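You operate a simulated robot arm through the tools that you are given. There is no shell and no other tool. Be economical: measure what you need, move in short steps, check, and stop when the job is done.

You are at the controls of a simulated two-armed robot. One attempt, no reset.

## Task
Put one of the sugar bags from the top of the pump bench on the card. Take the small jar marked "1 0 2" from the top of the pump bench and leave it on the trough drainer. Fetch the short glass four and stand it on the trough drainer. Pick up the pot marked "1" from the top of the pump bench with one hand, pass it to the other hand and put it on the second shelf from the bottom of the wire rack. Any order will do. Set down upright: small jar, short glass four, cup.

Only the result counts: the job must be done as asked and must still hold three seconds after the hand-in. Knocking over, shifting, dropping, spilling or breaking anything else fails it.

## Robot
Two 6-joint arms with two-finger grippers on one trunk, on a base that drives. Base frame: it is fixed to the floor where the robot stands at the start and does not move with it; the origin is under the middle of the robot, x ahead of it, y to its left, z up; the surface under the hand at the start is at about z = 820. Units: mm, rad, N and s.
The left shoulder is at the start at [30, 178, 963], the right one opposite. With the tool pointing down near the work surface each hand reaches from about 400 to 840 mm from the robot's upright axis, wherever it stands, measured 20 degrees to its own side. Places, roughly: card [500, 500, 750]; cup one, cup two [500, -500, 750]; second shelf of the wire rack [500, 2700, 600]; short glass four [750, -250, 750]; small jar [500, 250, 750]; sugar bag [500, 0, 750]; trough drainer [-2900, -2600, 800]. Payload 2.54 kg a hand.
The TCP of each hand is the grasp point between the finger pads, 30 mm short of the fingertips. In the tool frame z runs along the fingers and y along their closing line. The gripper opens to 116 mm. The gripper's body begins 95 mm behind the TCP.
Orientation is that of the tool frame in the base frame, as [roll, pitch, yaw] about the fixed x, y, z axes, in that order (R = Rz(yaw) Ry(pitch) Rx(roll)). With the fingers straight down and closing along the base's y, the tool's x points along the base's -x, its y along +y and its z along -z.

## Interface
- The arms move only by the tool jog_arm. It takes "left_rows", "right_rows" or both (then of equal length, played together; a hand with none holds still); each is a list of rows, each a list of 7 numbers: the turn, a rotation vector about the tool's x, y, z in rad, then the shift along the tool's x, y, z in mm, then the closure, from 0 (fully open) to 1 (shut). In form: [[ax, ay, az, tx, ty, tz, claw], ...]. A call has 1 to 12 rows; each row shifts and turns the commanded pose from where the row before left it, along the tool's axes as they then stand. Each row takes 0.2 s and may step no farther than 50 mm and 0.15 rad from the row before; otherwise, or with a gripper value out of range, the whole call is refused. Where a pose cannot be reached the arm comes as near as it can. A force on the tool above 40 N (or 10 N above the force at the start of the call, whichever is more), or a blocked arm, ends the call early, and 0.2 s more pass. Each finger travels about 153 mm/s and halts on what it meets, pressing with about 24 N; the grip force reading is that of the motor and also rises with nothing between the fingers. The clock runs only during rows and for 0.2 s after the last one: add rows that do not move to give the fingers time. The reply holds the time, the measured pose of the TCP, the force on the tool along the base axes, the opening and the grip force, in the units named above and with some noise, with the torque about the TCP (base axes, N m) and any sound that the robot's microphone picked up, and new pictures: "pictures" is both (left out), scene, wrist or none (wrist: the cameras of the hands that moved).
- Cameras (640 x 400 px; columns grow to the right, rows downward): "scene" is now at [37.4, 2, 1682.6]; the picture's right is [0.07, -1.00, 0.00], its down [-0.82, -0.06, -0.57] and it looks along [0.57, 0.04, -0.82] (base axes); focal length 257 px, centre (320, 200). "left" rides on the left gripper at [69, 15, -122] in its tool frame; the picture's right is [-0.21, 0.98, 0.00], its down [-0.83, -0.18, -0.53] and it looks along [-0.52, -0.11, 0.85] (tool axes); focal length 251 px, centre (320, 200). "right" rides on the right gripper at [69, -15, -122] in its tool frame; the picture's right is [0.21, 0.98, 0.00], its down [-0.83, 0.18, -0.53] and it looks along [-0.52, 0.11, 0.85] (tool axes); focal length 251 px, centre (320, 200). There is no depth. A picture from a camera that has moved, and an enlarged one, comes with that camera's place and axes in the base frame and with its lens. The place of the scene camera against the robot may be out by one fixed shift of up to 12 mm in any direction.
- slide_trunk(by): slides the trunk up (or, below 0, down) by that many mm; the arms and the scene camera ride with it, the base frame stays. It gives what a move gives, with no picture.
- roll_base(legs): drives the robot by 1 to 6 legs, each [ahead, left, turn to the left] in mm, mm and rad, along the robot's own axes; the way and the turn of a leg run together, so that a leg with both is an arc; at most 1500 mm and 3.142 rad a leg. The arms and the cameras ride along, it lands a little off, and it stops where it bumps. It gives what a move gives, and a new picture of the scene camera.
- pan_tilt(pan, tilt): turns the head with the scene camera to pan (to the left, within 2.496 rad either way) and tilt (down, from -0.506 to 1.204), counted from straight ahead of the robot. It gives what a move gives, and a new picture of the scene camera.
- close_up(camera, box): a new picture of the part [left, top, right, bottom] of that camera's present view, enlarged. No time passes.
- finish_job(): hands the job in; it is judged then, once.

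Go step by step. Nothing tells you exact positions but the pictures and the camera data: compare them with the known pose of the tool, close in by small moves and look again before you grip or let go. The budget is 165 turns and 260 pictures, counting those below and the enlarged ones. Unless the task says otherwise, let go and move clear before handing in.

The tools are called after "Request:" by a JSON object that holds its "method" and its "body". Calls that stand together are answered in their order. jog_arm: Moves the arms, as the interface text tells. Its arguments: {"type":"object","properties":{"left_rows":{"type":"array","items":{"type":"array","items":{"type":"number"}}},"right_rows":{"type":"array","items":{"type":"array","items":{"type":"number"}}},"pictures":{"type":"string","enum":["both","scene","wrist","none"]}},"required":[]} The other tools are called the same way: slide_trunk (by) slides the trunk up or down; roll_base (legs) drives the base; pan_tilt (pan, tilt) turns the head that bears the scene camera; close_up (camera, box) takes an enlarged picture of a part of a camera's view; finish_job () hands the job in.

At the start:

```text
time: 0.0
left_tcp_pos: [457.8, 188.6, 1090.7]
left_tool_rot: [-3.141, -0.001, 3.141]
left_force: [0.5, 0.1, -0.5]
left_ft_torque: [0.0, -0.02, 0.01]
left_width: 116.0
left_finger_force: 0.1
right_tcp_pos: [481.0, -201.0, 1070.5]
right_tool_rot: [3.14, 0.0, 3.14]
right_force: [-0.3, -0.1, -1.3]
right_ft_torque: [-0.02, 0.02, 0.0]
right_width: 116.0
right_finger_force: 0.0
trunk travel left (down, up): [-175.0, 365.0]
robot x, y, heading: [-0.8, -0.3, -0.0]
head pan, tilt: [0.072, 0.967]
```

scene: 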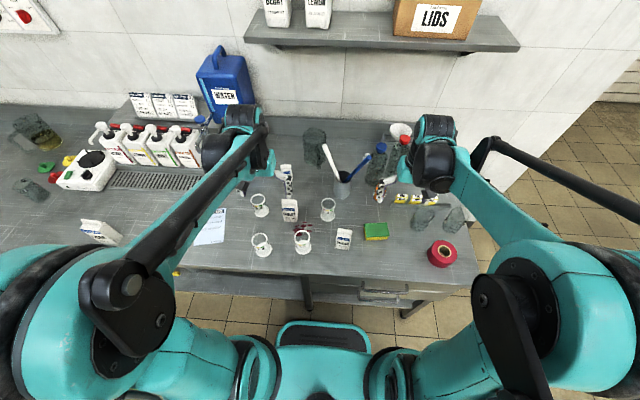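
right: 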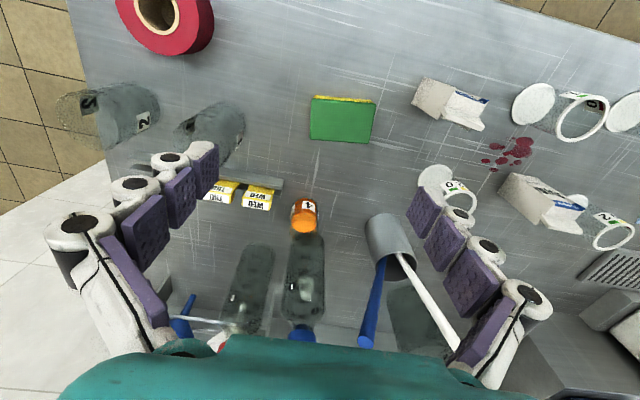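
left: 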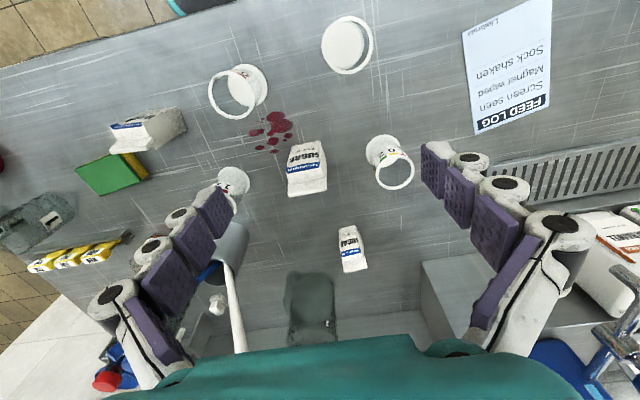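

I see a bench with cups, sugar packets, jars and glasses. I'll enlarge parts of the view to read the marks.

Request:
{"method": "close_up", "body": {"camera": "scene", "box": [220, 150, 380, 270]}}

Request:
{"method": "close_up", "body": {"camera": "scene", "box": [350, 120, 510, 280]}}

Request:
{"method": "close_up", "body": {"camera": "scene", "box": [0, 80, 240, 260]}}

Request:
{"method": "close_up", "body": {"camera": "right", "box": [50, 70, 330, 250]}}

Request:
{"method": "close_up", "body": {"camera": "left", "box": [190, 0, 430, 290]}}

```text
3.33 times, centred on (300, 210) of scene
camera zoom: at [37.4, 2.0, 1682.6], right [0.07, -1.0, 0.0], down [-0.82, -0.06, -0.57], along [0.57, 0.04, -0.82], focal length 856 px, centre (387, 167)
```

zoom: 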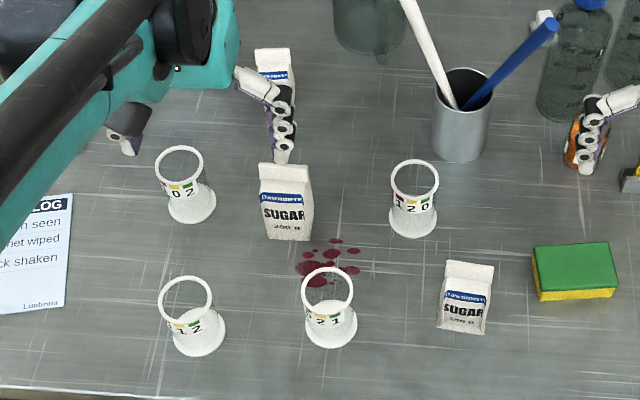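

```text
2.50 times, centred on (430, 200) of scene
camera zoom: at [37.4, 2.0, 1682.6], right [0.07, -1.0, 0.0], down [-0.82, -0.06, -0.57], along [0.57, 0.04, -0.82], focal length 642 px, centre (45, 200)
```

zoom: 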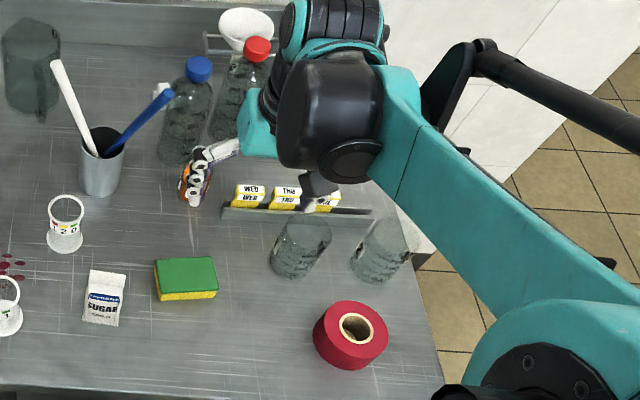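

```text
2.22 times, centred on (120, 170) of scene
camera zoom: at [37.4, 2.0, 1682.6], right [0.07, -1.0, 0.0], down [-0.82, -0.06, -0.57], along [0.57, 0.04, -0.82], focal length 571 px, centre (764, 267)
```

zoom: 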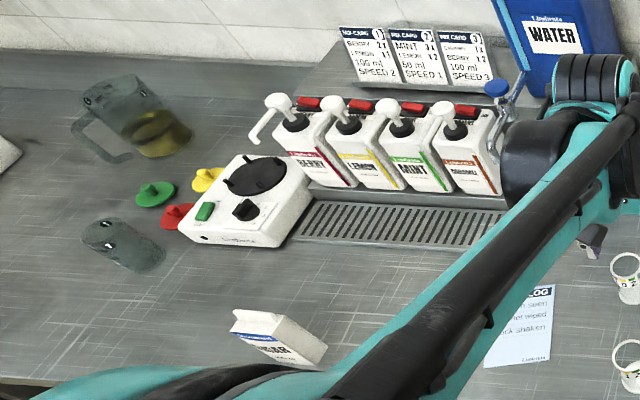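

```text
2.22 times, centred on (190, 160) of right
camera zoom: at [409.2, -216.0, 1194.5], right [-0.21, 0.98, 0.0], down [0.83, 0.18, 0.53], along [0.52, 0.11, -0.85], focal length 559 px, centre (609, 289)
```

zoom: 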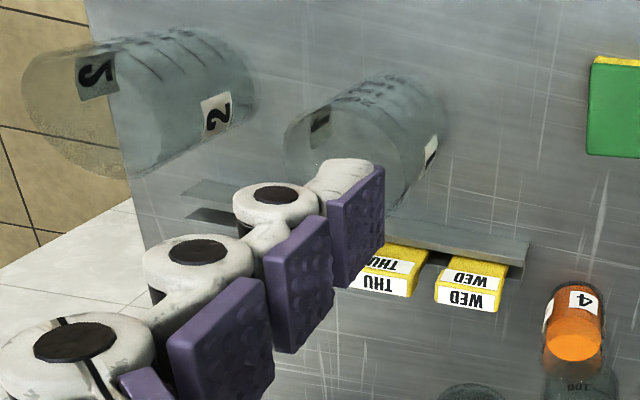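

```text
1.38 times, centred on (310, 145) of left
camera zoom: at [388.3, 202.7, 1213.7], right [0.21, 0.98, 0.0], down [0.83, -0.18, 0.53], along [0.52, -0.11, -0.85], focal length 347 px, centre (334, 276)
```

zoom: 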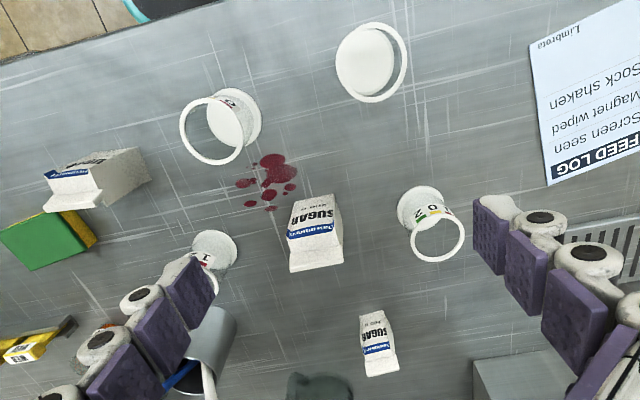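

I need to read the jars' digits exactly. The orange vial "4" is likely the short glass four; I'll zoom more.

Request:
{"method": "close_up", "body": {"camera": "scene", "box": [245, 180, 285, 210]}}

Request:
{"method": "close_up", "body": {"camera": "scene", "box": [245, 215, 325, 265]}}

Request:
{"method": "close_up", "body": {"camera": "scene", "box": [365, 155, 475, 230]}}

Request:
{"method": "close_up", "body": {"camera": "left", "box": [350, 120, 430, 200]}}

```text
13.33 times, centred on (265, 195) of scene
camera zoom: at [37.4, 2.0, 1682.6], right [0.07, -1.0, 0.0], down [-0.82, -0.06, -0.57], along [0.57, 0.04, -0.82], focal length 3424 px, centre (1053, 267)
```

zoom: 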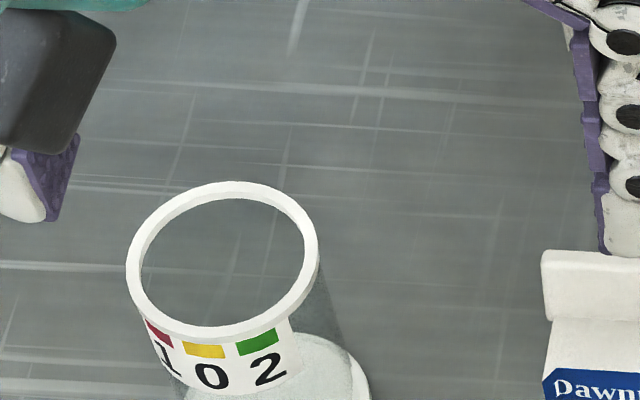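

```text
8.00 times, centred on (285, 240) of scene
camera zoom: at [37.4, 2.0, 1682.6], right [0.07, -1.0, 0.0], down [-0.82, -0.06, -0.57], along [0.57, 0.04, -0.82], focal length 2055 px, centre (600, -120)
```

zoom: 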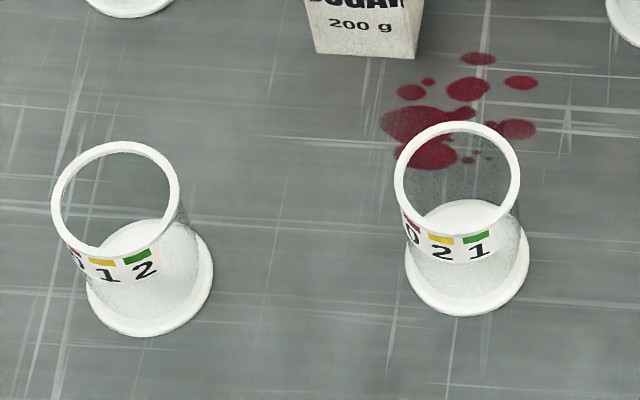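

```text
5.33 times, centred on (420, 192) of scene
camera zoom: at [37.4, 2.0, 1682.6], right [0.07, -1.0, 0.0], down [-0.82, -0.06, -0.57], along [0.57, 0.04, -0.82], focal length 1370 px, centre (-213, 240)
```

zoom: 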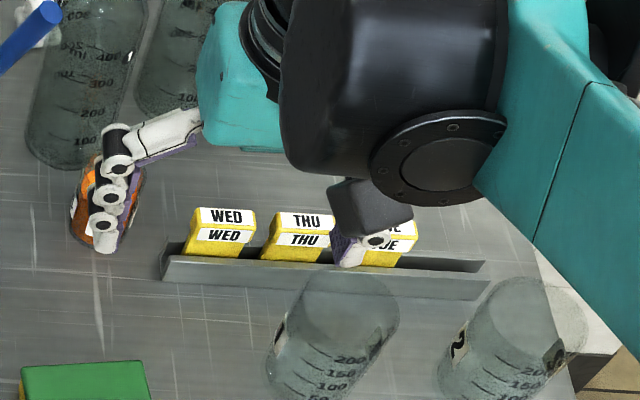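

```text
5.00 times, centred on (390, 160) of left
camera zoom: at [388.3, 202.7, 1213.7], right [0.21, 0.98, 0.0], down [0.83, -0.18, 0.53], along [0.52, -0.11, -0.85], focal length 1257 px, centre (-30, 400)
```

zoom: 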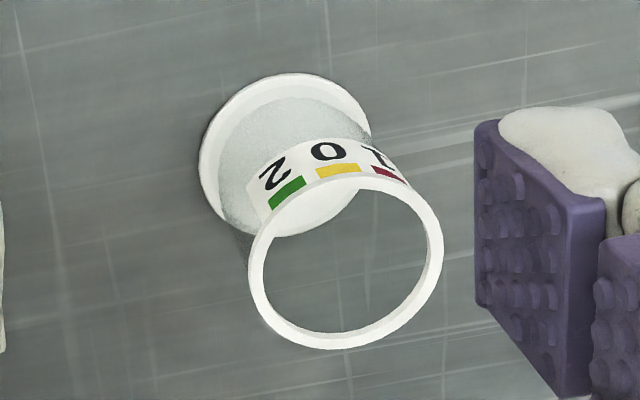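

Jar 102 is the back-left jar. Let me look around for the rack and drainer.

Request:
{"method": "pan_tilt", "body": {"pan": 1.5, "tilt": 0.35}}

Request:
{"method": "pan_tilt", "body": {"pan": -2.4, "tilt": 0.3}}

Request:
{"method": "pan_tilt", "body": {"pan": 2.45, "tilt": 0.35}}

Request:
{"method": "pan_tilt", "body": {"pan": -1.2, "tilt": 0.5}}

```text
time: 1.6
left_tcp_pos: [458.3, 188.5, 1090.4]
left_tool_rot: [-3.141, 0.0, 3.141]
left_force: [-0.1, 0.7, 0.2]
left_ft_torque: [-0.01, -0.01, 0.02]
left_width: 116.1
left_finger_force: 0.0
right_tcp_pos: [478.4, -201.3, 1070.9]
right_tool_rot: [-3.141, 0.0, -3.141]
right_force: [-0.9, -0.8, -0.5]
right_ft_torque: [0.0, 0.01, 0.01]
right_width: 116.0
right_finger_force: 0.0
trunk travel left (down, up): [-175.0, 365.0]
robot x, y, heading: [1.1, 1.9, -0.001]
head pan, tilt: [1.499, 0.351]
camera scene: at [-27.3, 89.8, 1735.1], right [1.0, -0.07, 0.0], down [-0.02, -0.34, -0.94], along [0.07, 0.94, -0.34], focal length 257 px, centre (320, 200)
```

scene: 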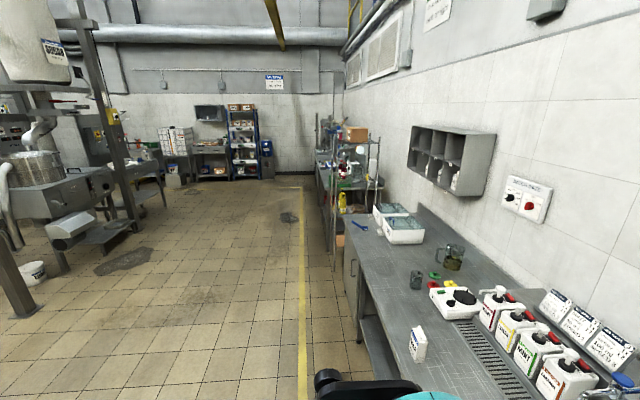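

```text
time: 4.8
left_tcp_pos: [458.2, 189.1, 1089.4]
left_tool_rot: [-3.142, 0.0, 3.141]
left_force: [-0.6, 0.3, 0.3]
left_ft_torque: [-0.02, 0.01, 0.0]
left_width: 115.8
left_finger_force: 0.0
right_tcp_pos: [478.8, -200.8, 1071.4]
right_tool_rot: [3.14, -0.001, 3.141]
right_force: [0.5, 0.3, 0.3]
right_ft_torque: [0.0, -0.02, 0.0]
right_width: 115.9
right_finger_force: 0.0
trunk travel left (down, up): [-175.0, 365.0]
robot x, y, heading: [0.4, 2.1, 0.002]
head pan, tilt: [-2.4, 0.3]
camera scene: at [-102.9, -66.2, 1739.8], right [-0.68, 0.74, 0.0], down [0.22, 0.2, -0.96], along [-0.7, -0.65, -0.3], focal length 257 px, centre (320, 200)
```

scene: 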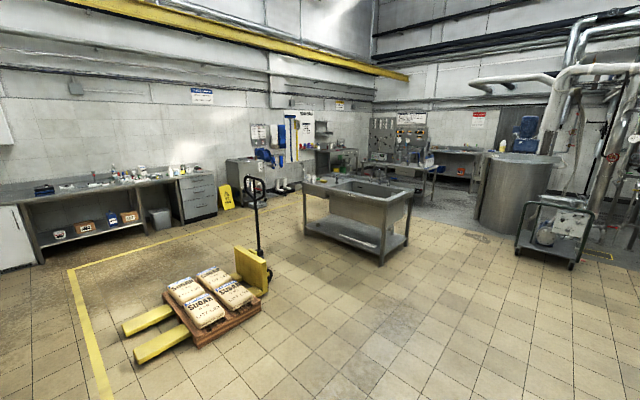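

```text
time: 8.6
left_tcp_pos: [459.3, 188.2, 1090.8]
left_tool_rot: [-3.141, -0.001, -3.141]
left_force: [-0.2, -0.2, -0.3]
left_ft_torque: [0.02, -0.03, -0.01]
left_width: 116.1
left_finger_force: 0.1
right_tcp_pos: [480.6, -200.8, 1071.5]
right_tool_rot: [-3.141, -0.001, -3.14]
right_force: [-0.6, -0.4, 0.1]
right_ft_torque: [-0.03, 0.0, 0.0]
right_width: 116.0
right_finger_force: 0.1
trunk travel left (down, up): [-175.0, 365.0]
robot x, y, heading: [-0.6, -2.9, -0.002]
head pan, tilt: [2.45, 0.351]
camera scene: at [-105.8, 56.3, 1735.1], right [0.64, 0.77, 0.0], down [0.26, -0.22, -0.94], along [-0.72, 0.6, -0.34], focal length 257 px, centre (320, 200)
```

scene: 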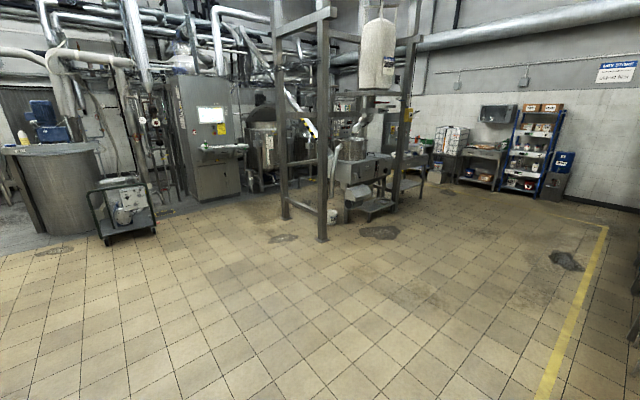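

```text
time: 11.6
left_tcp_pos: [458.2, 188.9, 1091.2]
left_tool_rot: [-3.141, 0.0, 3.141]
left_force: [-0.3, -0.4, 0.9]
left_ft_torque: [0.02, 0.02, 0.0]
left_width: 116.0
left_finger_force: 0.0
right_tcp_pos: [480.2, -202.1, 1071.1]
right_tool_rot: [3.141, 0.0, -3.141]
right_force: [1.1, -0.3, -0.2]
right_ft_torque: [0.02, 0.02, 0.01]
right_width: 115.8
right_finger_force: 0.0
trunk travel left (down, up): [-175.0, 365.0]
robot x, y, heading: [-0.8, -2.7, -0.003]
head pan, tilt: [-1.201, 0.499]
camera scene: at [-1.1, -87.9, 1721.4], right [-0.93, -0.36, 0.0], down [-0.17, 0.45, -0.88], along [0.32, -0.82, -0.48], focal length 257 px, centre (320, 200)
```

scene: 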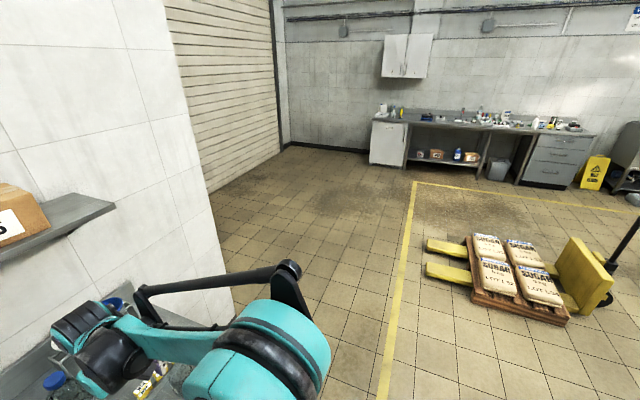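

Rack is to the far left, the trough with its drainer is behind right. Now bag A (≈[530,150]): move the left hand above it.

Request:
{"method": "jog_arm", "body": {"left_rows": [[0, 0, 0, -27.3, -12.3, 26.7, 0], [0, 0, 0, -27.3, -12.3, 26.7, 0], [0, 0, 0, -27.3, -12.3, 26.7, 0]], "pictures": "wrist"}}

Request:
{"method": "pan_tilt", "body": {"pan": 0.07, "tilt": 0.967}}

```text
time: 12.4
left_tcp_pos: [542.9, 152.1, 1009.8]
left_tool_rot: [3.14, -0.001, -3.14]
left_force: [-0.4, -0.3, 0.0]
left_ft_torque: [0.01, 0.05, 0.01]
left_width: 115.9
left_finger_force: 0.1
right_tcp_pos: [480.4, -201.6, 1069.8]
right_tool_rot: [-3.141, -0.001, -3.141]
right_force: [0.5, -0.3, -0.7]
right_ft_torque: [0.01, 0.03, 0.04]
right_width: 115.7
right_finger_force: 0.1
trunk travel left (down, up): [-175.0, 365.0]
robot x, y, heading: [0.4, -2.9, 0.0]
head pan, tilt: [-1.201, 0.499]
camera left: at [473.3, 165.7, 1133.2], right [0.21, 0.98, 0.0], down [0.83, -0.18, 0.53], along [0.52, -0.11, -0.85], focal length 251 px, centre (320, 200)
```

left: 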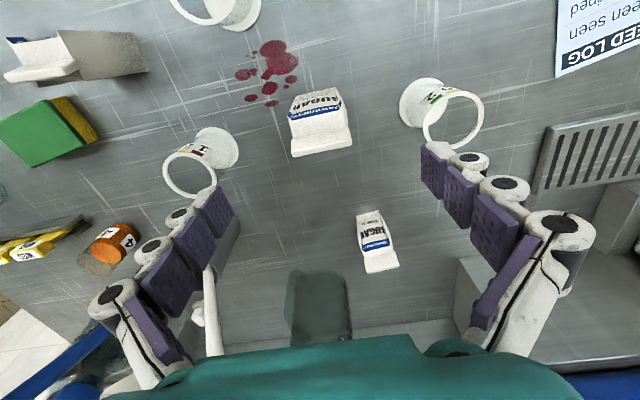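

```text
time: 13.9
left_tcp_pos: [541.2, 151.6, 1011.0]
left_tool_rot: [-3.141, 0.0, 3.141]
left_force: [-0.4, 0.6, 0.4]
left_ft_torque: [-0.01, -0.01, -0.01]
left_width: 116.0
left_finger_force: 0.1
right_tcp_pos: [479.6, -201.6, 1070.4]
right_tool_rot: [-3.141, 0.001, -3.141]
right_force: [-0.3, 0.7, 0.0]
right_ft_torque: [0.02, -0.02, -0.02]
right_width: 116.1
right_finger_force: 0.1
trunk travel left (down, up): [-175.0, 365.0]
robot x, y, heading: [2.7, 0.4, -0.005]
head pan, tilt: [0.07, 0.967]
camera scene: at [37.5, 1.8, 1682.7], right [0.07, -1.0, 0.0], down [-0.82, -0.06, -0.57], along [0.57, 0.04, -0.82], focal length 257 px, centre (320, 200)
```

scene: 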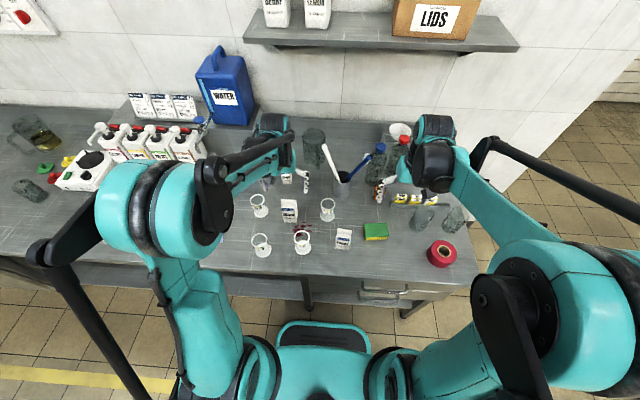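

Triangulating the wrist views, bag A occupies x 520–553, y≈151, top z≈923. Descend and grip.

Request:
{"method": "jog_arm", "body": {"left_rows": [[0, 0, 0, 2, 0, 44, 0], [0, 0, 0, 2, 0, 44, 0], [0, 0, 0, 0, 0, 43, 0], [0, 0, 0, 0, 0, 0, 1], [0, 0, 0, 0, 0, 0, 1], [0, 0, 0, 0, 0, 0, 1]], "pictures": "wrist"}}

```text
time: 15.3
left_tcp_pos: [536.7, 152.8, 878.6]
left_tool_rot: [-3.141, 0.0, -3.141]
left_force: [0.3, -1.2, 0.1]
left_ft_torque: [0.04, 0.0, -0.01]
left_width: 57.1
left_finger_force: 24.0
right_tcp_pos: [480.0, -201.7, 1070.5]
right_tool_rot: [3.14, 0.0, -3.141]
right_force: [0.2, -0.6, 0.0]
right_ft_torque: [-0.02, 0.0, -0.01]
right_width: 116.0
right_finger_force: 0.1
trunk travel left (down, up): [-175.0, 365.0]
robot x, y, heading: [-0.7, -1.7, 0.001]
head pan, tilt: [0.07, 0.967]
camera left: at [466.5, 166.3, 1002.7], right [0.21, 0.98, 0.0], down [0.83, -0.18, 0.53], along [0.52, -0.11, -0.85], focal length 251 px, centre (320, 200)
```

left: 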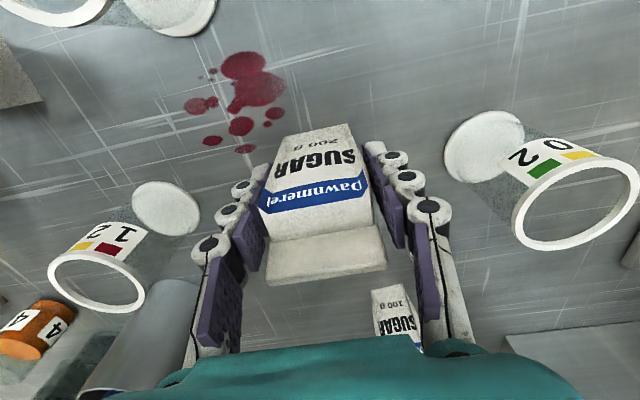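

Bag is gripped (57 mm). Lift and travel toward the card.

Request:
{"method": "jog_arm", "body": {"left_rows": [[0, 0, 0, 0, 0, -45, 1], [0, 0, 0, 0, 0, -45, 1], [0, 0, 0, 0, 0, -40, 1], [0, 0, 0, 9, 40, 0, 1], [0, 0, 0, 9, 45, 0, 1], [0, 0, 0, 9, 45, 0, 1], [0, 0, 0, 9, 45, 0, 1], [0, 0, 0, 9, 45, 0, 1], [0, 0, 0, 5, 35, 0, 1], [0, 0, 0, 5, 32, 0, 1]], "pictures": "both"}}

```text
time: 17.5
left_tcp_pos: [481.5, 440.3, 1009.2]
left_tool_rot: [3.141, 0.002, -3.141]
left_force: [-0.3, 0.2, -2.1]
left_ft_torque: [0.0, -0.01, 0.01]
left_width: 56.6
left_finger_force: 23.9
right_tcp_pos: [480.0, -201.2, 1071.6]
right_tool_rot: [-3.141, 0.001, -3.14]
right_force: [0.1, 0.6, 1.0]
right_ft_torque: [-0.05, 0.02, 0.0]
right_width: 115.9
right_finger_force: 0.1
trunk travel left (down, up): [-175.0, 365.0]
robot x, y, heading: [3.4, -2.6, -0.002]
head pan, tilt: [0.07, 0.967]
camera scene: at [37.5, 3.4, 1682.6], right [0.07, -1.0, 0.0], down [-0.82, -0.06, -0.57], along [0.57, 0.04, -0.82], focal length 257 px, centre (320, 200)
camera left: at [410.9, 454.4, 1131.6], right [0.21, 0.98, 0.0], down [0.83, -0.18, 0.53], along [0.52, -0.12, -0.85], focal length 251 px, centre (320, 200)
```

scene: 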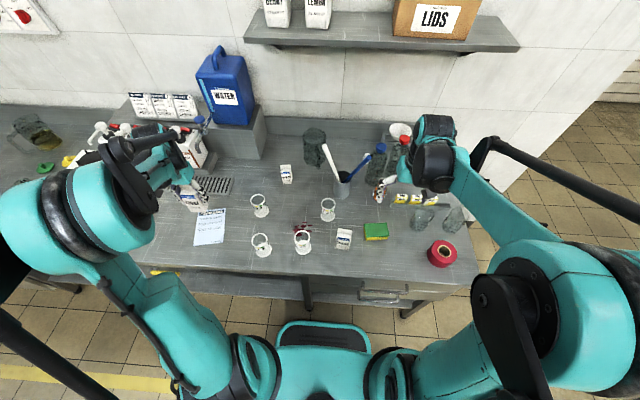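
left: 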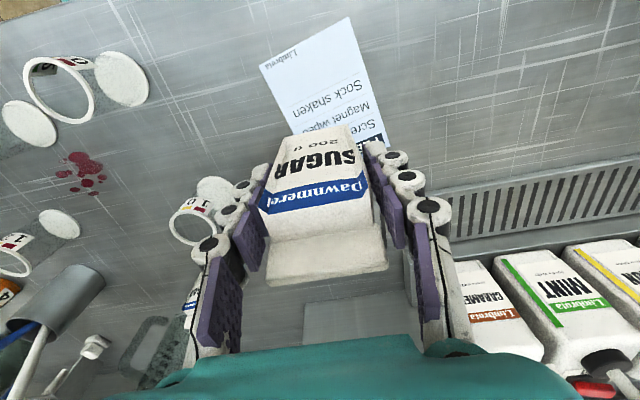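

Card centre ≈ [478,450]. Lower the bag there and release.

Request:
{"method": "jog_arm", "body": {"left_rows": [[0, 0, 0, 2, 9, 40, 1], [0, 0, 0, 0, 0, 45, 1], [0, 0, 0, 0, 0, 30, 1], [0, 0, 0, 0, 0, 13.5, 1], [0, 0, 0, 0, 0, 0, 1]], "pictures": "wrist"}}

```text
time: 18.7
left_tcp_pos: [478.5, 447.5, 880.4]
left_tool_rot: [3.141, 0.002, -3.142]
left_force: [1.1, 1.7, 11.7]
left_ft_torque: [0.04, -0.1, -0.01]
left_width: 56.9
left_finger_force: 24.1
right_tcp_pos: [478.9, -201.0, 1070.7]
right_tool_rot: [3.141, 0.001, 3.139]
right_force: [0.2, -0.3, -0.2]
right_ft_torque: [-0.02, 0.0, 0.02]
right_width: 116.2
right_finger_force: 0.1
trunk travel left (down, up): [-175.0, 365.0]
robot x, y, heading: [-0.6, 0.4, -0.004]
head pan, tilt: [0.07, 0.967]
camera left: at [408.9, 462.0, 1004.3], right [0.21, 0.98, 0.0], down [0.83, -0.18, 0.53], along [0.52, -0.11, -0.85], focal length 251 px, centre (320, 200)
```

left: 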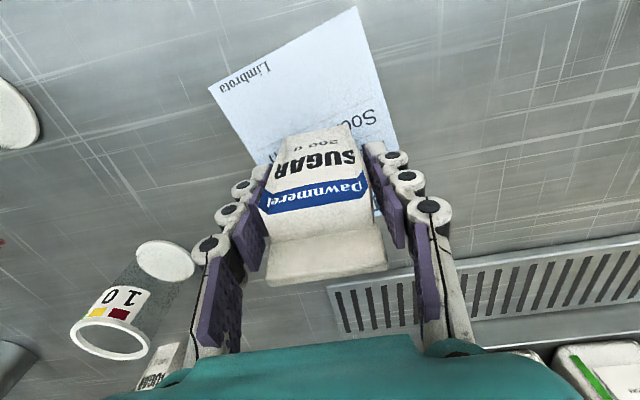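

Contact is made (11.7 N) and the bag stands on the card. Release and lift.

Request:
{"method": "jog_arm", "body": {"left_rows": [[0, 0, 0, 0, 0, -0.7, 0.5], [0, 0, 0, 0, 0, 0, 0.2], [0, 0, 0, 0, 0, 0, 0], [0, 0, 0, 0, 0, -40, 0], [0, 0, 0, 0, 0, -45, 0], [0, 0, 0, 0, 0, -45, 0], [0, 0, 0, 0, 0, -30, 0]], "pictures": "wrist"}}

```text
time: 20.3
left_tcp_pos: [478.7, 449.0, 1042.9]
left_tool_rot: [3.141, 0.0, -3.14]
left_force: [-0.5, -0.5, 0.8]
left_ft_torque: [0.0, -0.02, -0.02]
left_width: 116.1
left_finger_force: 0.0
right_tcp_pos: [479.7, -202.0, 1071.0]
right_tool_rot: [-3.141, 0.001, -3.141]
right_force: [-0.2, -0.5, 0.2]
right_ft_torque: [0.0, -0.01, -0.02]
right_width: 115.9
right_finger_force: 0.1
trunk travel left (down, up): [-175.0, 365.0]
robot x, y, heading: [-4.1, -1.5, -0.004]
head pan, tilt: [0.07, 0.967]
camera left: at [408.7, 462.2, 1165.2], right [0.21, 0.98, 0.0], down [0.83, -0.18, 0.53], along [0.52, -0.11, -0.85], focal length 251 px, centre (320, 200)
```

left: 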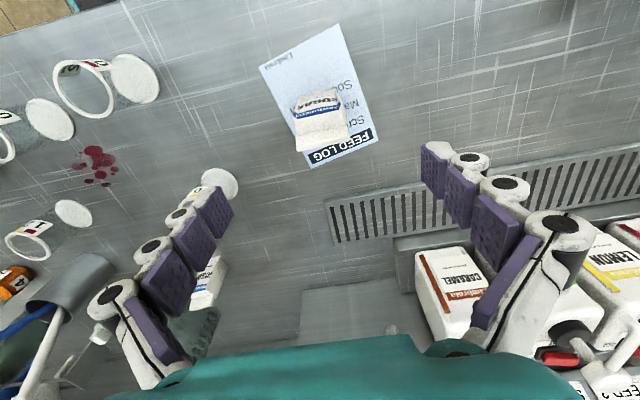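

Bag stands on the card. Next, left hand above jar 102 (≈[557,273]); right hand moves closer to the orange "4".

Request:
{"method": "jog_arm", "body": {"left_rows": [[0, 0, 0, -15.6, -35.2, 8.6, 0], [0, 0, 0, -15.6, -35.2, 8.6, 0], [0, 0, 0, -15.6, -35.2, 8.6, 0], [0, 0, 0, -15.6, -35.2, 8.6, 0], [0, 0, 0, -15.6, -35.2, 8.6, 0]], "right_rows": [[0, 0, 0, -20, -2, 0, 0], [0, 0, 0, -20, -2, 0, 0], [0, 0, 0, -20, -2, 0, 0], [0, 0, 0, -20, -2, 0, 0], [0, 0, 0, -20, -2, 0, 0]], "pictures": "wrist"}}

```text
time: 21.5
left_tcp_pos: [558.7, 271.9, 996.8]
left_tool_rot: [3.139, -0.003, -3.141]
left_force: [0.4, -0.3, 0.4]
left_ft_torque: [0.0, 0.04, -0.01]
left_width: 115.8
left_finger_force: 0.1
right_tcp_pos: [580.5, -213.0, 1070.5]
right_tool_rot: [-3.141, -0.001, -3.141]
right_force: [0.4, 0.3, -1.1]
right_ft_torque: [0.0, 0.0, 0.01]
right_width: 115.8
right_finger_force: 0.0
trunk travel left (down, up): [-175.0, 365.0]
robot x, y, heading: [-5.8, -0.2, 0.002]
head pan, tilt: [0.07, 0.967]
camera right: at [510.9, -227.0, 1194.0], right [-0.21, 0.98, 0.0], down [0.83, 0.18, 0.53], along [0.52, 0.12, -0.85], focal length 251 px, centre (320, 200)
camera left: at [488.6, 284.9, 1120.4], right [0.21, 0.98, 0.0], down [0.83, -0.18, 0.53], along [0.52, -0.11, -0.85], focal length 251 px, centre (320, 200)
```

right: 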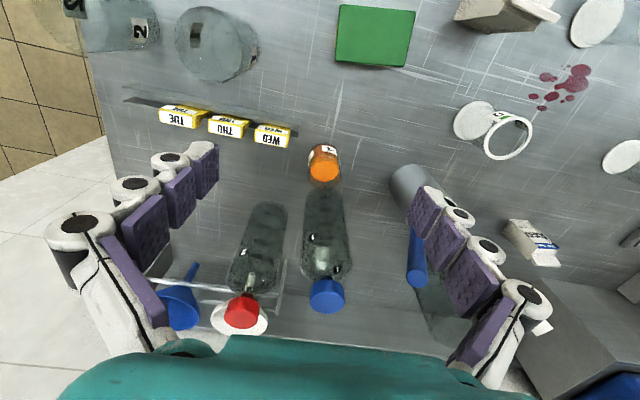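
left: 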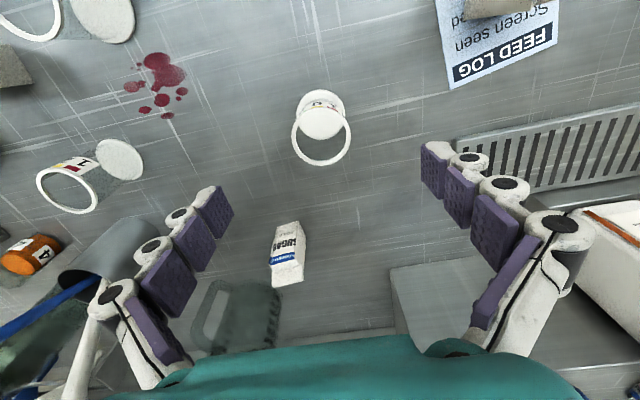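

Jar axis ≈ [557,273], rim z≈905. Zoom to inspect the orange "4" before I commit; lower the left hand onto the jar meanwhile.

Request:
{"method": "close_up", "body": {"camera": "right", "box": [270, 120, 370, 200]}}

Request:
{"method": "jog_arm", "body": {"left_rows": [[0, 0, 0, 1, 1, 45, 0], [0, 0, 0, 0, 0, 45, 0], [0, 0, 0, 0, 0, 37, 0]], "pictures": "wrist"}}

```text
5.00 times, centred on (320, 160) of right
camera zoom: at [510.9, -227.0, 1194.0], right [-0.21, 0.98, 0.0], down [0.83, 0.18, 0.53], along [0.52, 0.12, -0.85], focal length 1257 px, centre (320, 400)
```

zoom: 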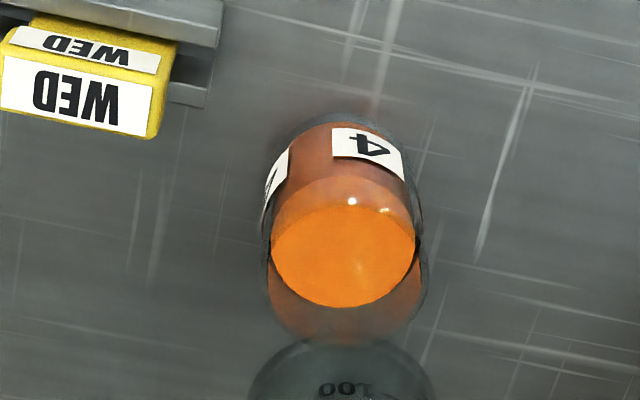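

```text
time: 22.3
left_tcp_pos: [556.1, 273.4, 871.6]
left_tool_rot: [3.141, -0.002, 3.14]
left_force: [0.4, 0.5, -0.1]
left_ft_torque: [-0.06, 0.01, 0.01]
left_width: 115.6
left_finger_force: 0.1
right_tcp_pos: [580.4, -211.2, 1071.4]
right_tool_rot: [3.141, 0.001, 3.141]
right_force: [-0.2, 0.2, -0.3]
right_ft_torque: [-0.04, 0.04, -0.03]
right_width: 116.1
right_finger_force: 0.1
trunk travel left (down, up): [-175.0, 365.0]
robot x, y, heading: [1.8, -5.1, -0.003]
head pan, tilt: [0.07, 0.967]
camera left: at [487.0, 286.9, 993.7], right [0.21, 0.98, 0.0], down [0.83, -0.18, 0.53], along [0.52, -0.11, -0.85], focal length 251 px, centre (320, 200)
```

left: 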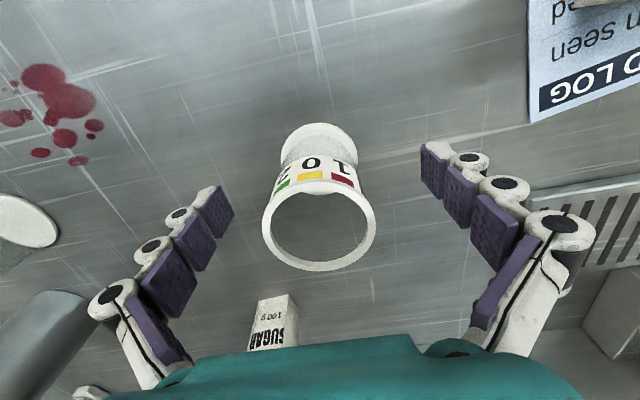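

The orange "4" is a short glass holding liquid (rim z≈885, axis ≈[660,-189]). Grip jar 102 with the left, and bring the right hand above glass four.

Request:
{"method": "jog_arm", "body": {"left_rows": [[0, 0, 0, 0, 0, 0, 0.5], [0, 0, 0, 0, 0, 0, 1], [0, 0, 0, 0, 0, 0, 1], [0, 0, 0, 0, 0, 0, 1]], "right_rows": [[0, 0, 0, -20, 6, 0, 0], [0, 0, 0, -20, 6, 10, 0], [0, 0, 0, -20, 6, 15, 0], [0, 0, 0, -19, 5, 15, 0]], "pictures": "wrist"}}

```text
time: 23.3
left_tcp_pos: [556.1, 272.7, 871.6]
left_tool_rot: [-3.142, -0.001, -3.14]
left_force: [0.9, 0.0, 0.3]
left_ft_torque: [-0.01, 0.01, 0.02]
left_width: 48.5
left_finger_force: 23.7
right_tcp_pos: [658.7, -188.5, 1031.5]
right_tool_rot: [3.14, 0.001, 3.141]
right_force: [0.7, -0.2, 0.2]
right_ft_torque: [0.01, -0.03, -0.01]
right_width: 115.9
right_finger_force: 0.0
trunk travel left (down, up): [-175.0, 365.0]
robot x, y, heading: [-2.2, -2.2, 0.001]
head pan, tilt: [0.07, 0.967]
camera right: at [588.6, -203.5, 1154.3], right [-0.21, 0.98, 0.0], down [0.83, 0.18, 0.53], along [0.52, 0.11, -0.85], focal length 251 px, centre (320, 200)
camera left: at [486.4, 286.7, 994.5], right [0.21, 0.98, 0.0], down [0.83, -0.18, 0.53], along [0.52, -0.11, -0.85], focal length 251 px, centre (320, 200)
```

right: 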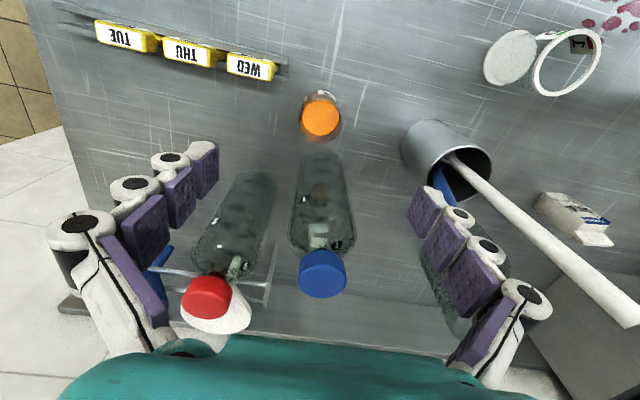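
left: 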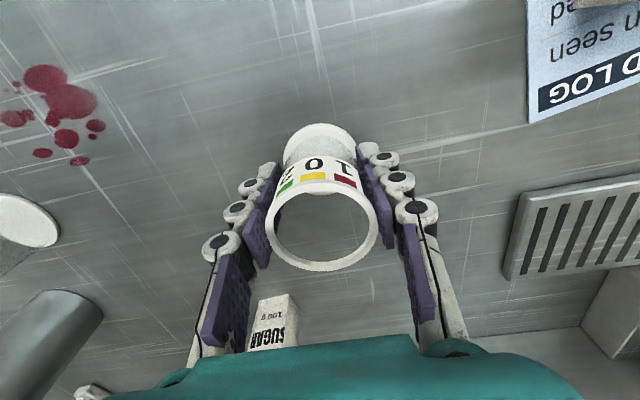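

Jar 102 is held at 48 mm. A blue spatula handle tip (≈[655,-116,1062]) is near the right hand, so I back off, yaw ~35° and lean the right hand, while lifting the jar.

Request:
{"method": "jog_arm", "body": {"left_rows": [[0, 0, 0, 0, 0, -10, 1], [0, 0, 0, 0, 0, -20, 1], [0, 0, 0, 0, 0, -20, 1], [0, 0, 0, 0, 0, -20, 1], [0, 0, 0, 0, 0, -20, 1], [0, 0, 0, 0, 0, -20, 1], [0, 0, 0, 0, 0, -10, 1], [0, 0, 0, 0, 0, 0, 1]], "right_rows": [[0, 0, 0, 20, -15, 0, 0], [0, 0, 0, 10, 0, 0, 0.3], [0, 0, -0.15, 0, 0, 0, 0.3], [0, 0, -0.15, 0, 0, 0, 0.3], [0, 0, -0.15, 0, 0, 0, 0.3], [0, 0, -0.15, 0, 0, 0, 0.3], [0, -0.13, 0, 0, 0, 0, 0.3], [0, -0.13, 0, 0, 0, 0, 0.3]], "pictures": "both"}}

```text
time: 25.1
left_tcp_pos: [554.8, 273.3, 992.0]
left_tool_rot: [-3.14, 0.0, -3.14]
left_force: [0.1, 1.2, -1.3]
left_ft_torque: [-0.01, -0.02, 0.03]
left_width: 48.6
left_finger_force: 24.0
right_tcp_pos: [628.9, -204.0, 1032.0]
right_tool_rot: [3.141, 0.262, -2.54]
right_force: [0.1, 0.6, 0.1]
right_ft_torque: [0.01, -0.02, 0.03]
right_width: 81.3
right_finger_force: 0.0
trunk travel left (down, up): [-175.0, 365.0]
robot x, y, heading: [-1.2, -0.7, -0.0]
head pan, tilt: [0.07, 0.967]
camera scene: at [37.3, 1.8, 1682.6], right [0.07, -1.0, 0.0], down [-0.82, -0.06, -0.57], along [0.57, 0.04, -0.82], focal length 257 px, centre (320, 200)
camera right: at [555.1, -270.4, 1132.4], right [-0.72, 0.69, -0.06], down [0.44, 0.52, 0.73], along [0.53, 0.5, -0.68], focal length 251 px, centre (320, 200)
camera left: at [486.1, 286.8, 1114.9], right [0.21, 0.98, 0.0], down [0.83, -0.18, 0.53], along [0.52, -0.11, -0.85], focal length 251 px, centre (320, 200)
```

scene: 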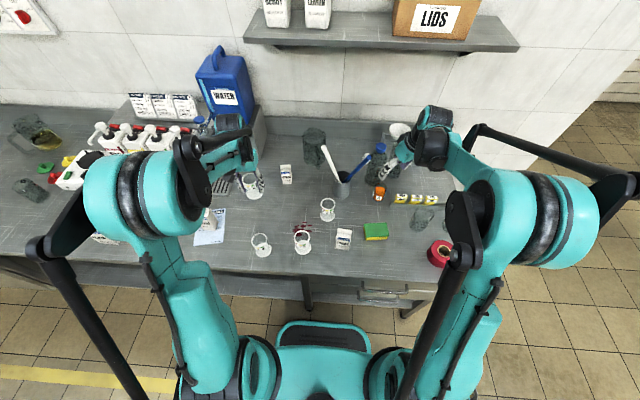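
right: 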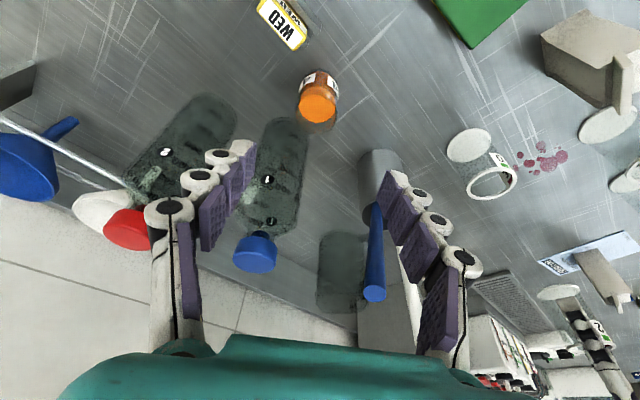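
left: 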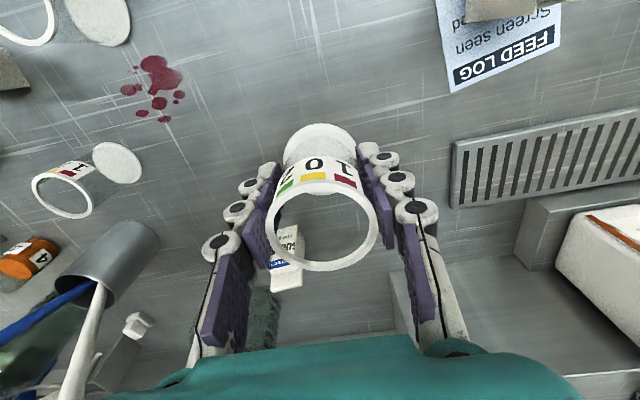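

Geometry checks out; glass axis ≈ [659,-187]. Descend along the leaned approach most of the way and look.

Request:
{"method": "jog_arm", "body": {"right_rows": [[0, 0, 0, 4, -1, 45, 0.3], [0, 0, 0, 3, -1, 45, 0.3], [0, 0, 0, 2, -1, 35, 0.3]], "pictures": "wrist"}}

```text
time: 25.9
left_tcp_pos: [556.9, 272.7, 991.8]
left_tool_rot: [3.14, -0.002, 3.141]
left_force: [-0.2, 0.8, -0.7]
left_ft_torque: [0.01, 0.02, 0.0]
left_width: 48.4
left_finger_force: 23.7
right_tcp_pos: [650.7, -193.7, 907.5]
right_tool_rot: [3.141, 0.259, -2.541]
right_force: [0.3, -1.1, 0.6]
right_ft_torque: [0.01, 0.03, -0.04]
right_width: 80.8
right_finger_force: 0.2
trunk travel left (down, up): [-175.0, 365.0]
robot x, y, heading: [0.8, 1.0, 0.002]
head pan, tilt: [0.07, 0.967]
camera right: at [576.9, -260.0, 1009.1], right [-0.72, 0.69, -0.05], down [0.44, 0.52, 0.73], along [0.53, 0.5, -0.68], focal length 251 px, centre (320, 200)
```

right: 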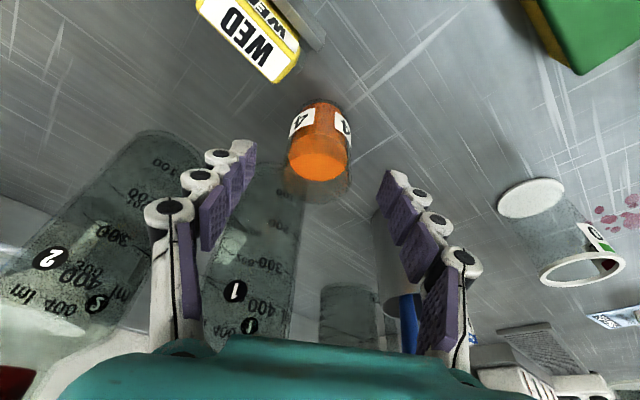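

Aligned. Final descent and grip.

Request:
{"method": "jog_arm", "body": {"right_rows": [[0, 0, 0, 1, 0.5, 24, 0.3], [0, 0, 0, 0.4, 0.3, 23, 0.3], [0, 0, 0, 0, 0, 0, 0.5], [0, 0, 0, 0, 0, 0, 0.7], [0, 0, 0, 0, 0, 0, 1], [0, 0, 0, 0, 0, 0, 1]], "pictures": "wrist"}}

```text
time: 27.3
left_tcp_pos: [555.5, 271.8, 991.9]
left_tool_rot: [3.141, 0.001, 3.14]
left_force: [0.1, 0.3, -0.7]
left_ft_torque: [-0.03, 0.04, 0.02]
left_width: 48.7
left_finger_force: 23.5
right_tcp_pos: [658.3, -185.6, 863.0]
right_tool_rot: [3.141, 0.259, -2.541]
right_force: [-1.1, 0.4, 0.0]
right_ft_torque: [-0.03, -0.02, -0.02]
right_width: 43.9
right_finger_force: 24.0
trunk travel left (down, up): [-175.0, 365.0]
robot x, y, heading: [3.4, -1.7, -0.0]
head pan, tilt: [0.07, 0.967]
camera right: at [583.9, -253.1, 964.0], right [-0.72, 0.69, -0.06], down [0.44, 0.52, 0.73], along [0.53, 0.5, -0.68], focal length 251 px, centre (320, 200)
```

right: 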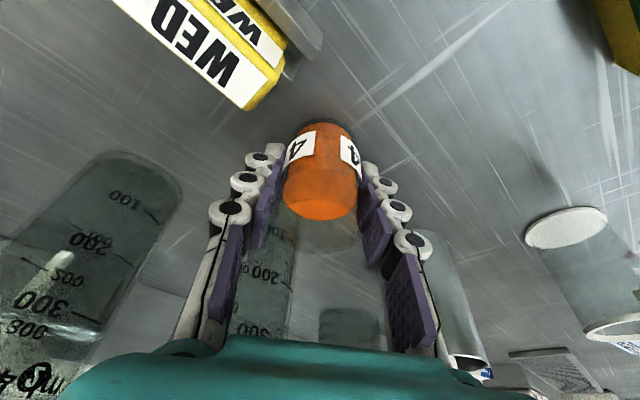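

Glass four gripped at 44 mm. Lift gently and draw back.

Request:
{"method": "jog_arm", "body": {"right_rows": [[0, 0, 0, -2.6, 0, -9.7, 1], [0, 0, 0, -5.1, 0, -19.3, 1], [0, 0, 0, -5.1, 0, -19.3, 1], [0, 0, 0, -6.4, 0, -24.2, 1], [0, 0, 0, -6.4, 0, -24.2, 1], [0, 0, 0, -6.4, 0, -24.2, 1], [0, 0, 0, -6.4, 0, -24.2, 1], [0, 0, 0, -5.1, 0, -19.3, 1], [0, 0, 0, -2.6, 0, -9.7, 1], [0, 0, 0, 0, 0, 0, 1]], "pictures": "wrist"}}

```text
time: 29.5
left_tcp_pos: [556.0, 273.0, 990.0]
left_tool_rot: [-3.141, 0.0, -3.141]
left_force: [0.7, 0.6, -1.6]
left_ft_torque: [0.0, -0.01, -0.01]
left_width: 48.7
left_finger_force: 24.0
right_tcp_pos: [657.8, -186.4, 1042.6]
right_tool_rot: [3.141, 0.26, -2.542]
right_force: [-0.2, 0.1, -2.3]
right_ft_torque: [0.03, 0.03, -0.04]
right_width: 44.0
right_finger_force: 23.9
trunk travel left (down, up): [-175.0, 365.0]
robot x, y, heading: [0.3, -0.9, -0.001]
head pan, tilt: [0.07, 0.967]
camera right: at [584.7, -252.7, 1143.8], right [-0.72, 0.69, -0.05], down [0.44, 0.52, 0.73], along [0.53, 0.5, -0.68], focal length 251 px, centre (320, 200)
```

right: 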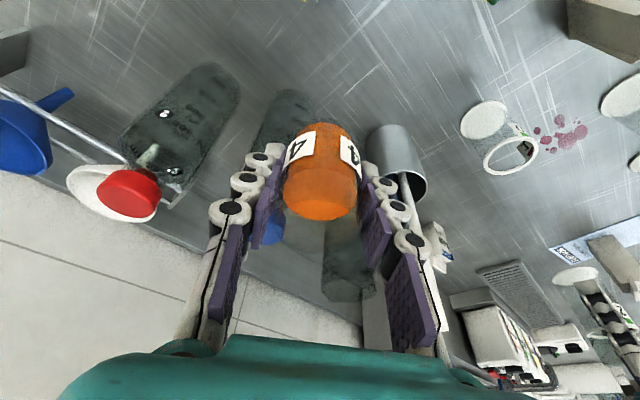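

Now draw both hands back toward the body before driving.

Request:
{"method": "jog_arm", "body": {"left_rows": [[0, 0, 0, 7, -5, 0, 1], [0, 0, 0, 14, -10, 0, 1], [0, 0, 0, 14, -10, 0, 1], [0, 0, 0, 14, -10, 0, 1], [0, 0, 0, 14, -10, 0, 1], [0, 0, 0, 14, -10, 0, 1], [0, 0, 0, 14, -10, 0, 1], [0, 0, 0, 7, -5, 0, 1], [0, 0, 0, 0, 0, 0, 1]], "right_rows": [[0, 0, 0, 12, 7, -3, 1], [0, 0, 0, 24, 14.4, -6.4, 1], [0, 0, 0, 24, 14.4, -6.4, 1], [0, 0, 0, 24, 14.4, -6.4, 1], [0, 0, 0, 24, 14.4, -6.4, 1], [0, 0, 0, 24, 14.4, -6.4, 1], [0, 0, 0, 24, 14.4, -6.4, 1], [0, 0, 0, 12, 7, -3, 1], [0, 0, 0, 0, 0, 0, 1]], "pictures": "scene"}}

```text
time: 31.5
left_tcp_pos: [458.0, 202.3, 990.5]
left_tool_rot: [3.142, 0.001, 3.141]
left_force: [-0.3, -0.3, -1.3]
left_ft_torque: [-0.01, 0.01, 0.01]
left_width: 48.4
left_finger_force: 23.1
right_tcp_pos: [458.4, -201.8, 1043.2]
right_tool_rot: [3.141, 0.262, -2.543]
right_force: [0.3, -0.4, -0.5]
right_ft_torque: [-0.01, 0.04, -0.02]
right_width: 44.1
right_finger_force: 24.3
trunk travel left (down, up): [-175.0, 365.0]
robot x, y, heading: [-1.3, 0.5, -0.001]
head pan, tilt: [0.07, 0.967]
camera scene: at [37.8, 2.0, 1682.6], right [0.07, -1.0, 0.0], down [-0.82, -0.06, -0.57], along [0.57, 0.04, -0.82], focal length 257 px, centre (320, 200)
```

scene: 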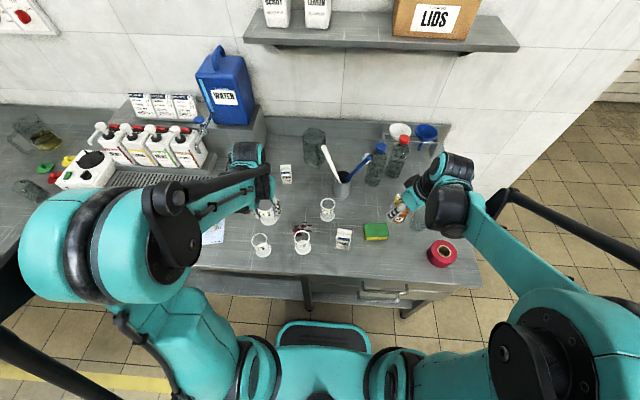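

Both items are secure. Drive: back off, turn around, and go toward the trough avoiding the pallet truck.

Request:
{"method": "roll_base", "body": {"legs": [[-600, 0, 0], [0, 0, 3.14], [1400, 0, 0], [0, 1000, 0]]}}

Request:
{"method": "pan_tilt", "body": {"pan": 0.6, "tilt": 0.6}}

```text
time: 53.6
left_tcp_pos: [-2432.1, -1227.4, 990.8]
left_tool_rot: [3.14, -0.001, 0.016]
left_force: [1.4, 0.7, -1.5]
left_ft_torque: [0.01, 0.02, 0.01]
left_width: 48.6
left_finger_force: 23.7
right_tcp_pos: [-2439.3, -821.7, 1042.8]
right_tool_rot: [3.141, 0.259, 0.616]
right_force: [-0.7, 0.4, -0.5]
right_ft_torque: [0.01, -0.01, -0.01]
right_width: 43.8
right_finger_force: 23.8
trunk travel left (down, up): [-175.0, 365.0]
robot x, y, heading: [-1976.4, -1015.0, -3.128]
head pan, tilt: [0.07, 0.967]
camera scene: at [-2023.3, -1025.6, 1682.6], right [-0.09, 1.0, 0.0], down [0.82, 0.07, -0.57], along [-0.57, -0.05, -0.82], focal length 257 px, centre (320, 200)
```

scene: 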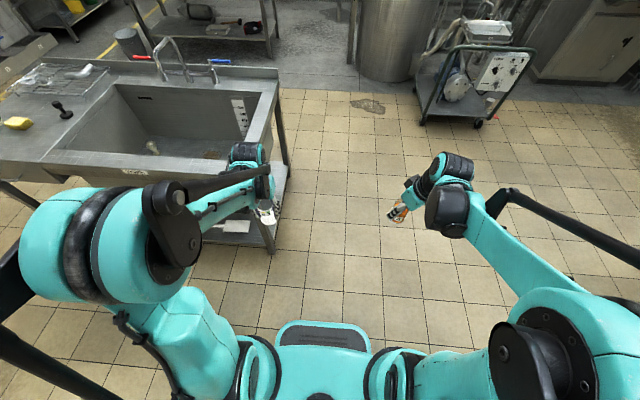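

```text
time: 54.5
left_tcp_pos: [-2430.5, -1227.4, 990.7]
left_tool_rot: [3.141, 0.001, 0.015]
left_force: [-0.3, 0.9, -0.6]
left_ft_torque: [0.0, -0.01, -0.01]
left_width: 48.6
left_finger_force: 24.2
right_tcp_pos: [-2439.6, -821.9, 1043.2]
right_tool_rot: [-3.141, 0.259, 0.616]
right_force: [1.4, -0.1, -2.2]
right_ft_torque: [-0.01, 0.02, -0.03]
right_width: 43.9
right_finger_force: 23.7
trunk travel left (down, up): [-175.0, 365.0]
robot x, y, heading: [-1979.2, -1013.7, -3.13]
head pan, tilt: [0.6, 0.6]
camera scene: at [-2024.0, -1069.9, 1712.3], right [-0.58, 0.82, 0.0], down [0.46, 0.33, -0.82], along [-0.67, -0.48, -0.57], focal length 257 px, centre (320, 200)
```

scene: 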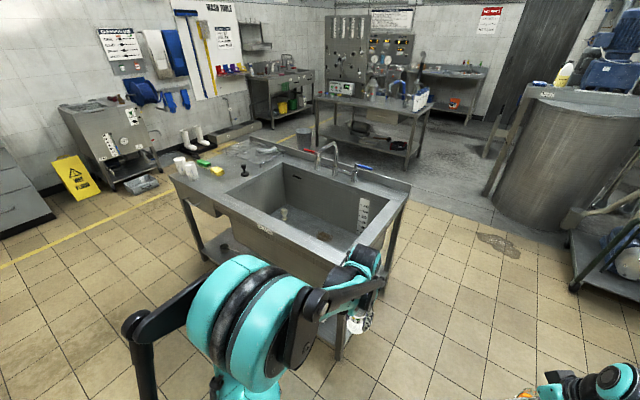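

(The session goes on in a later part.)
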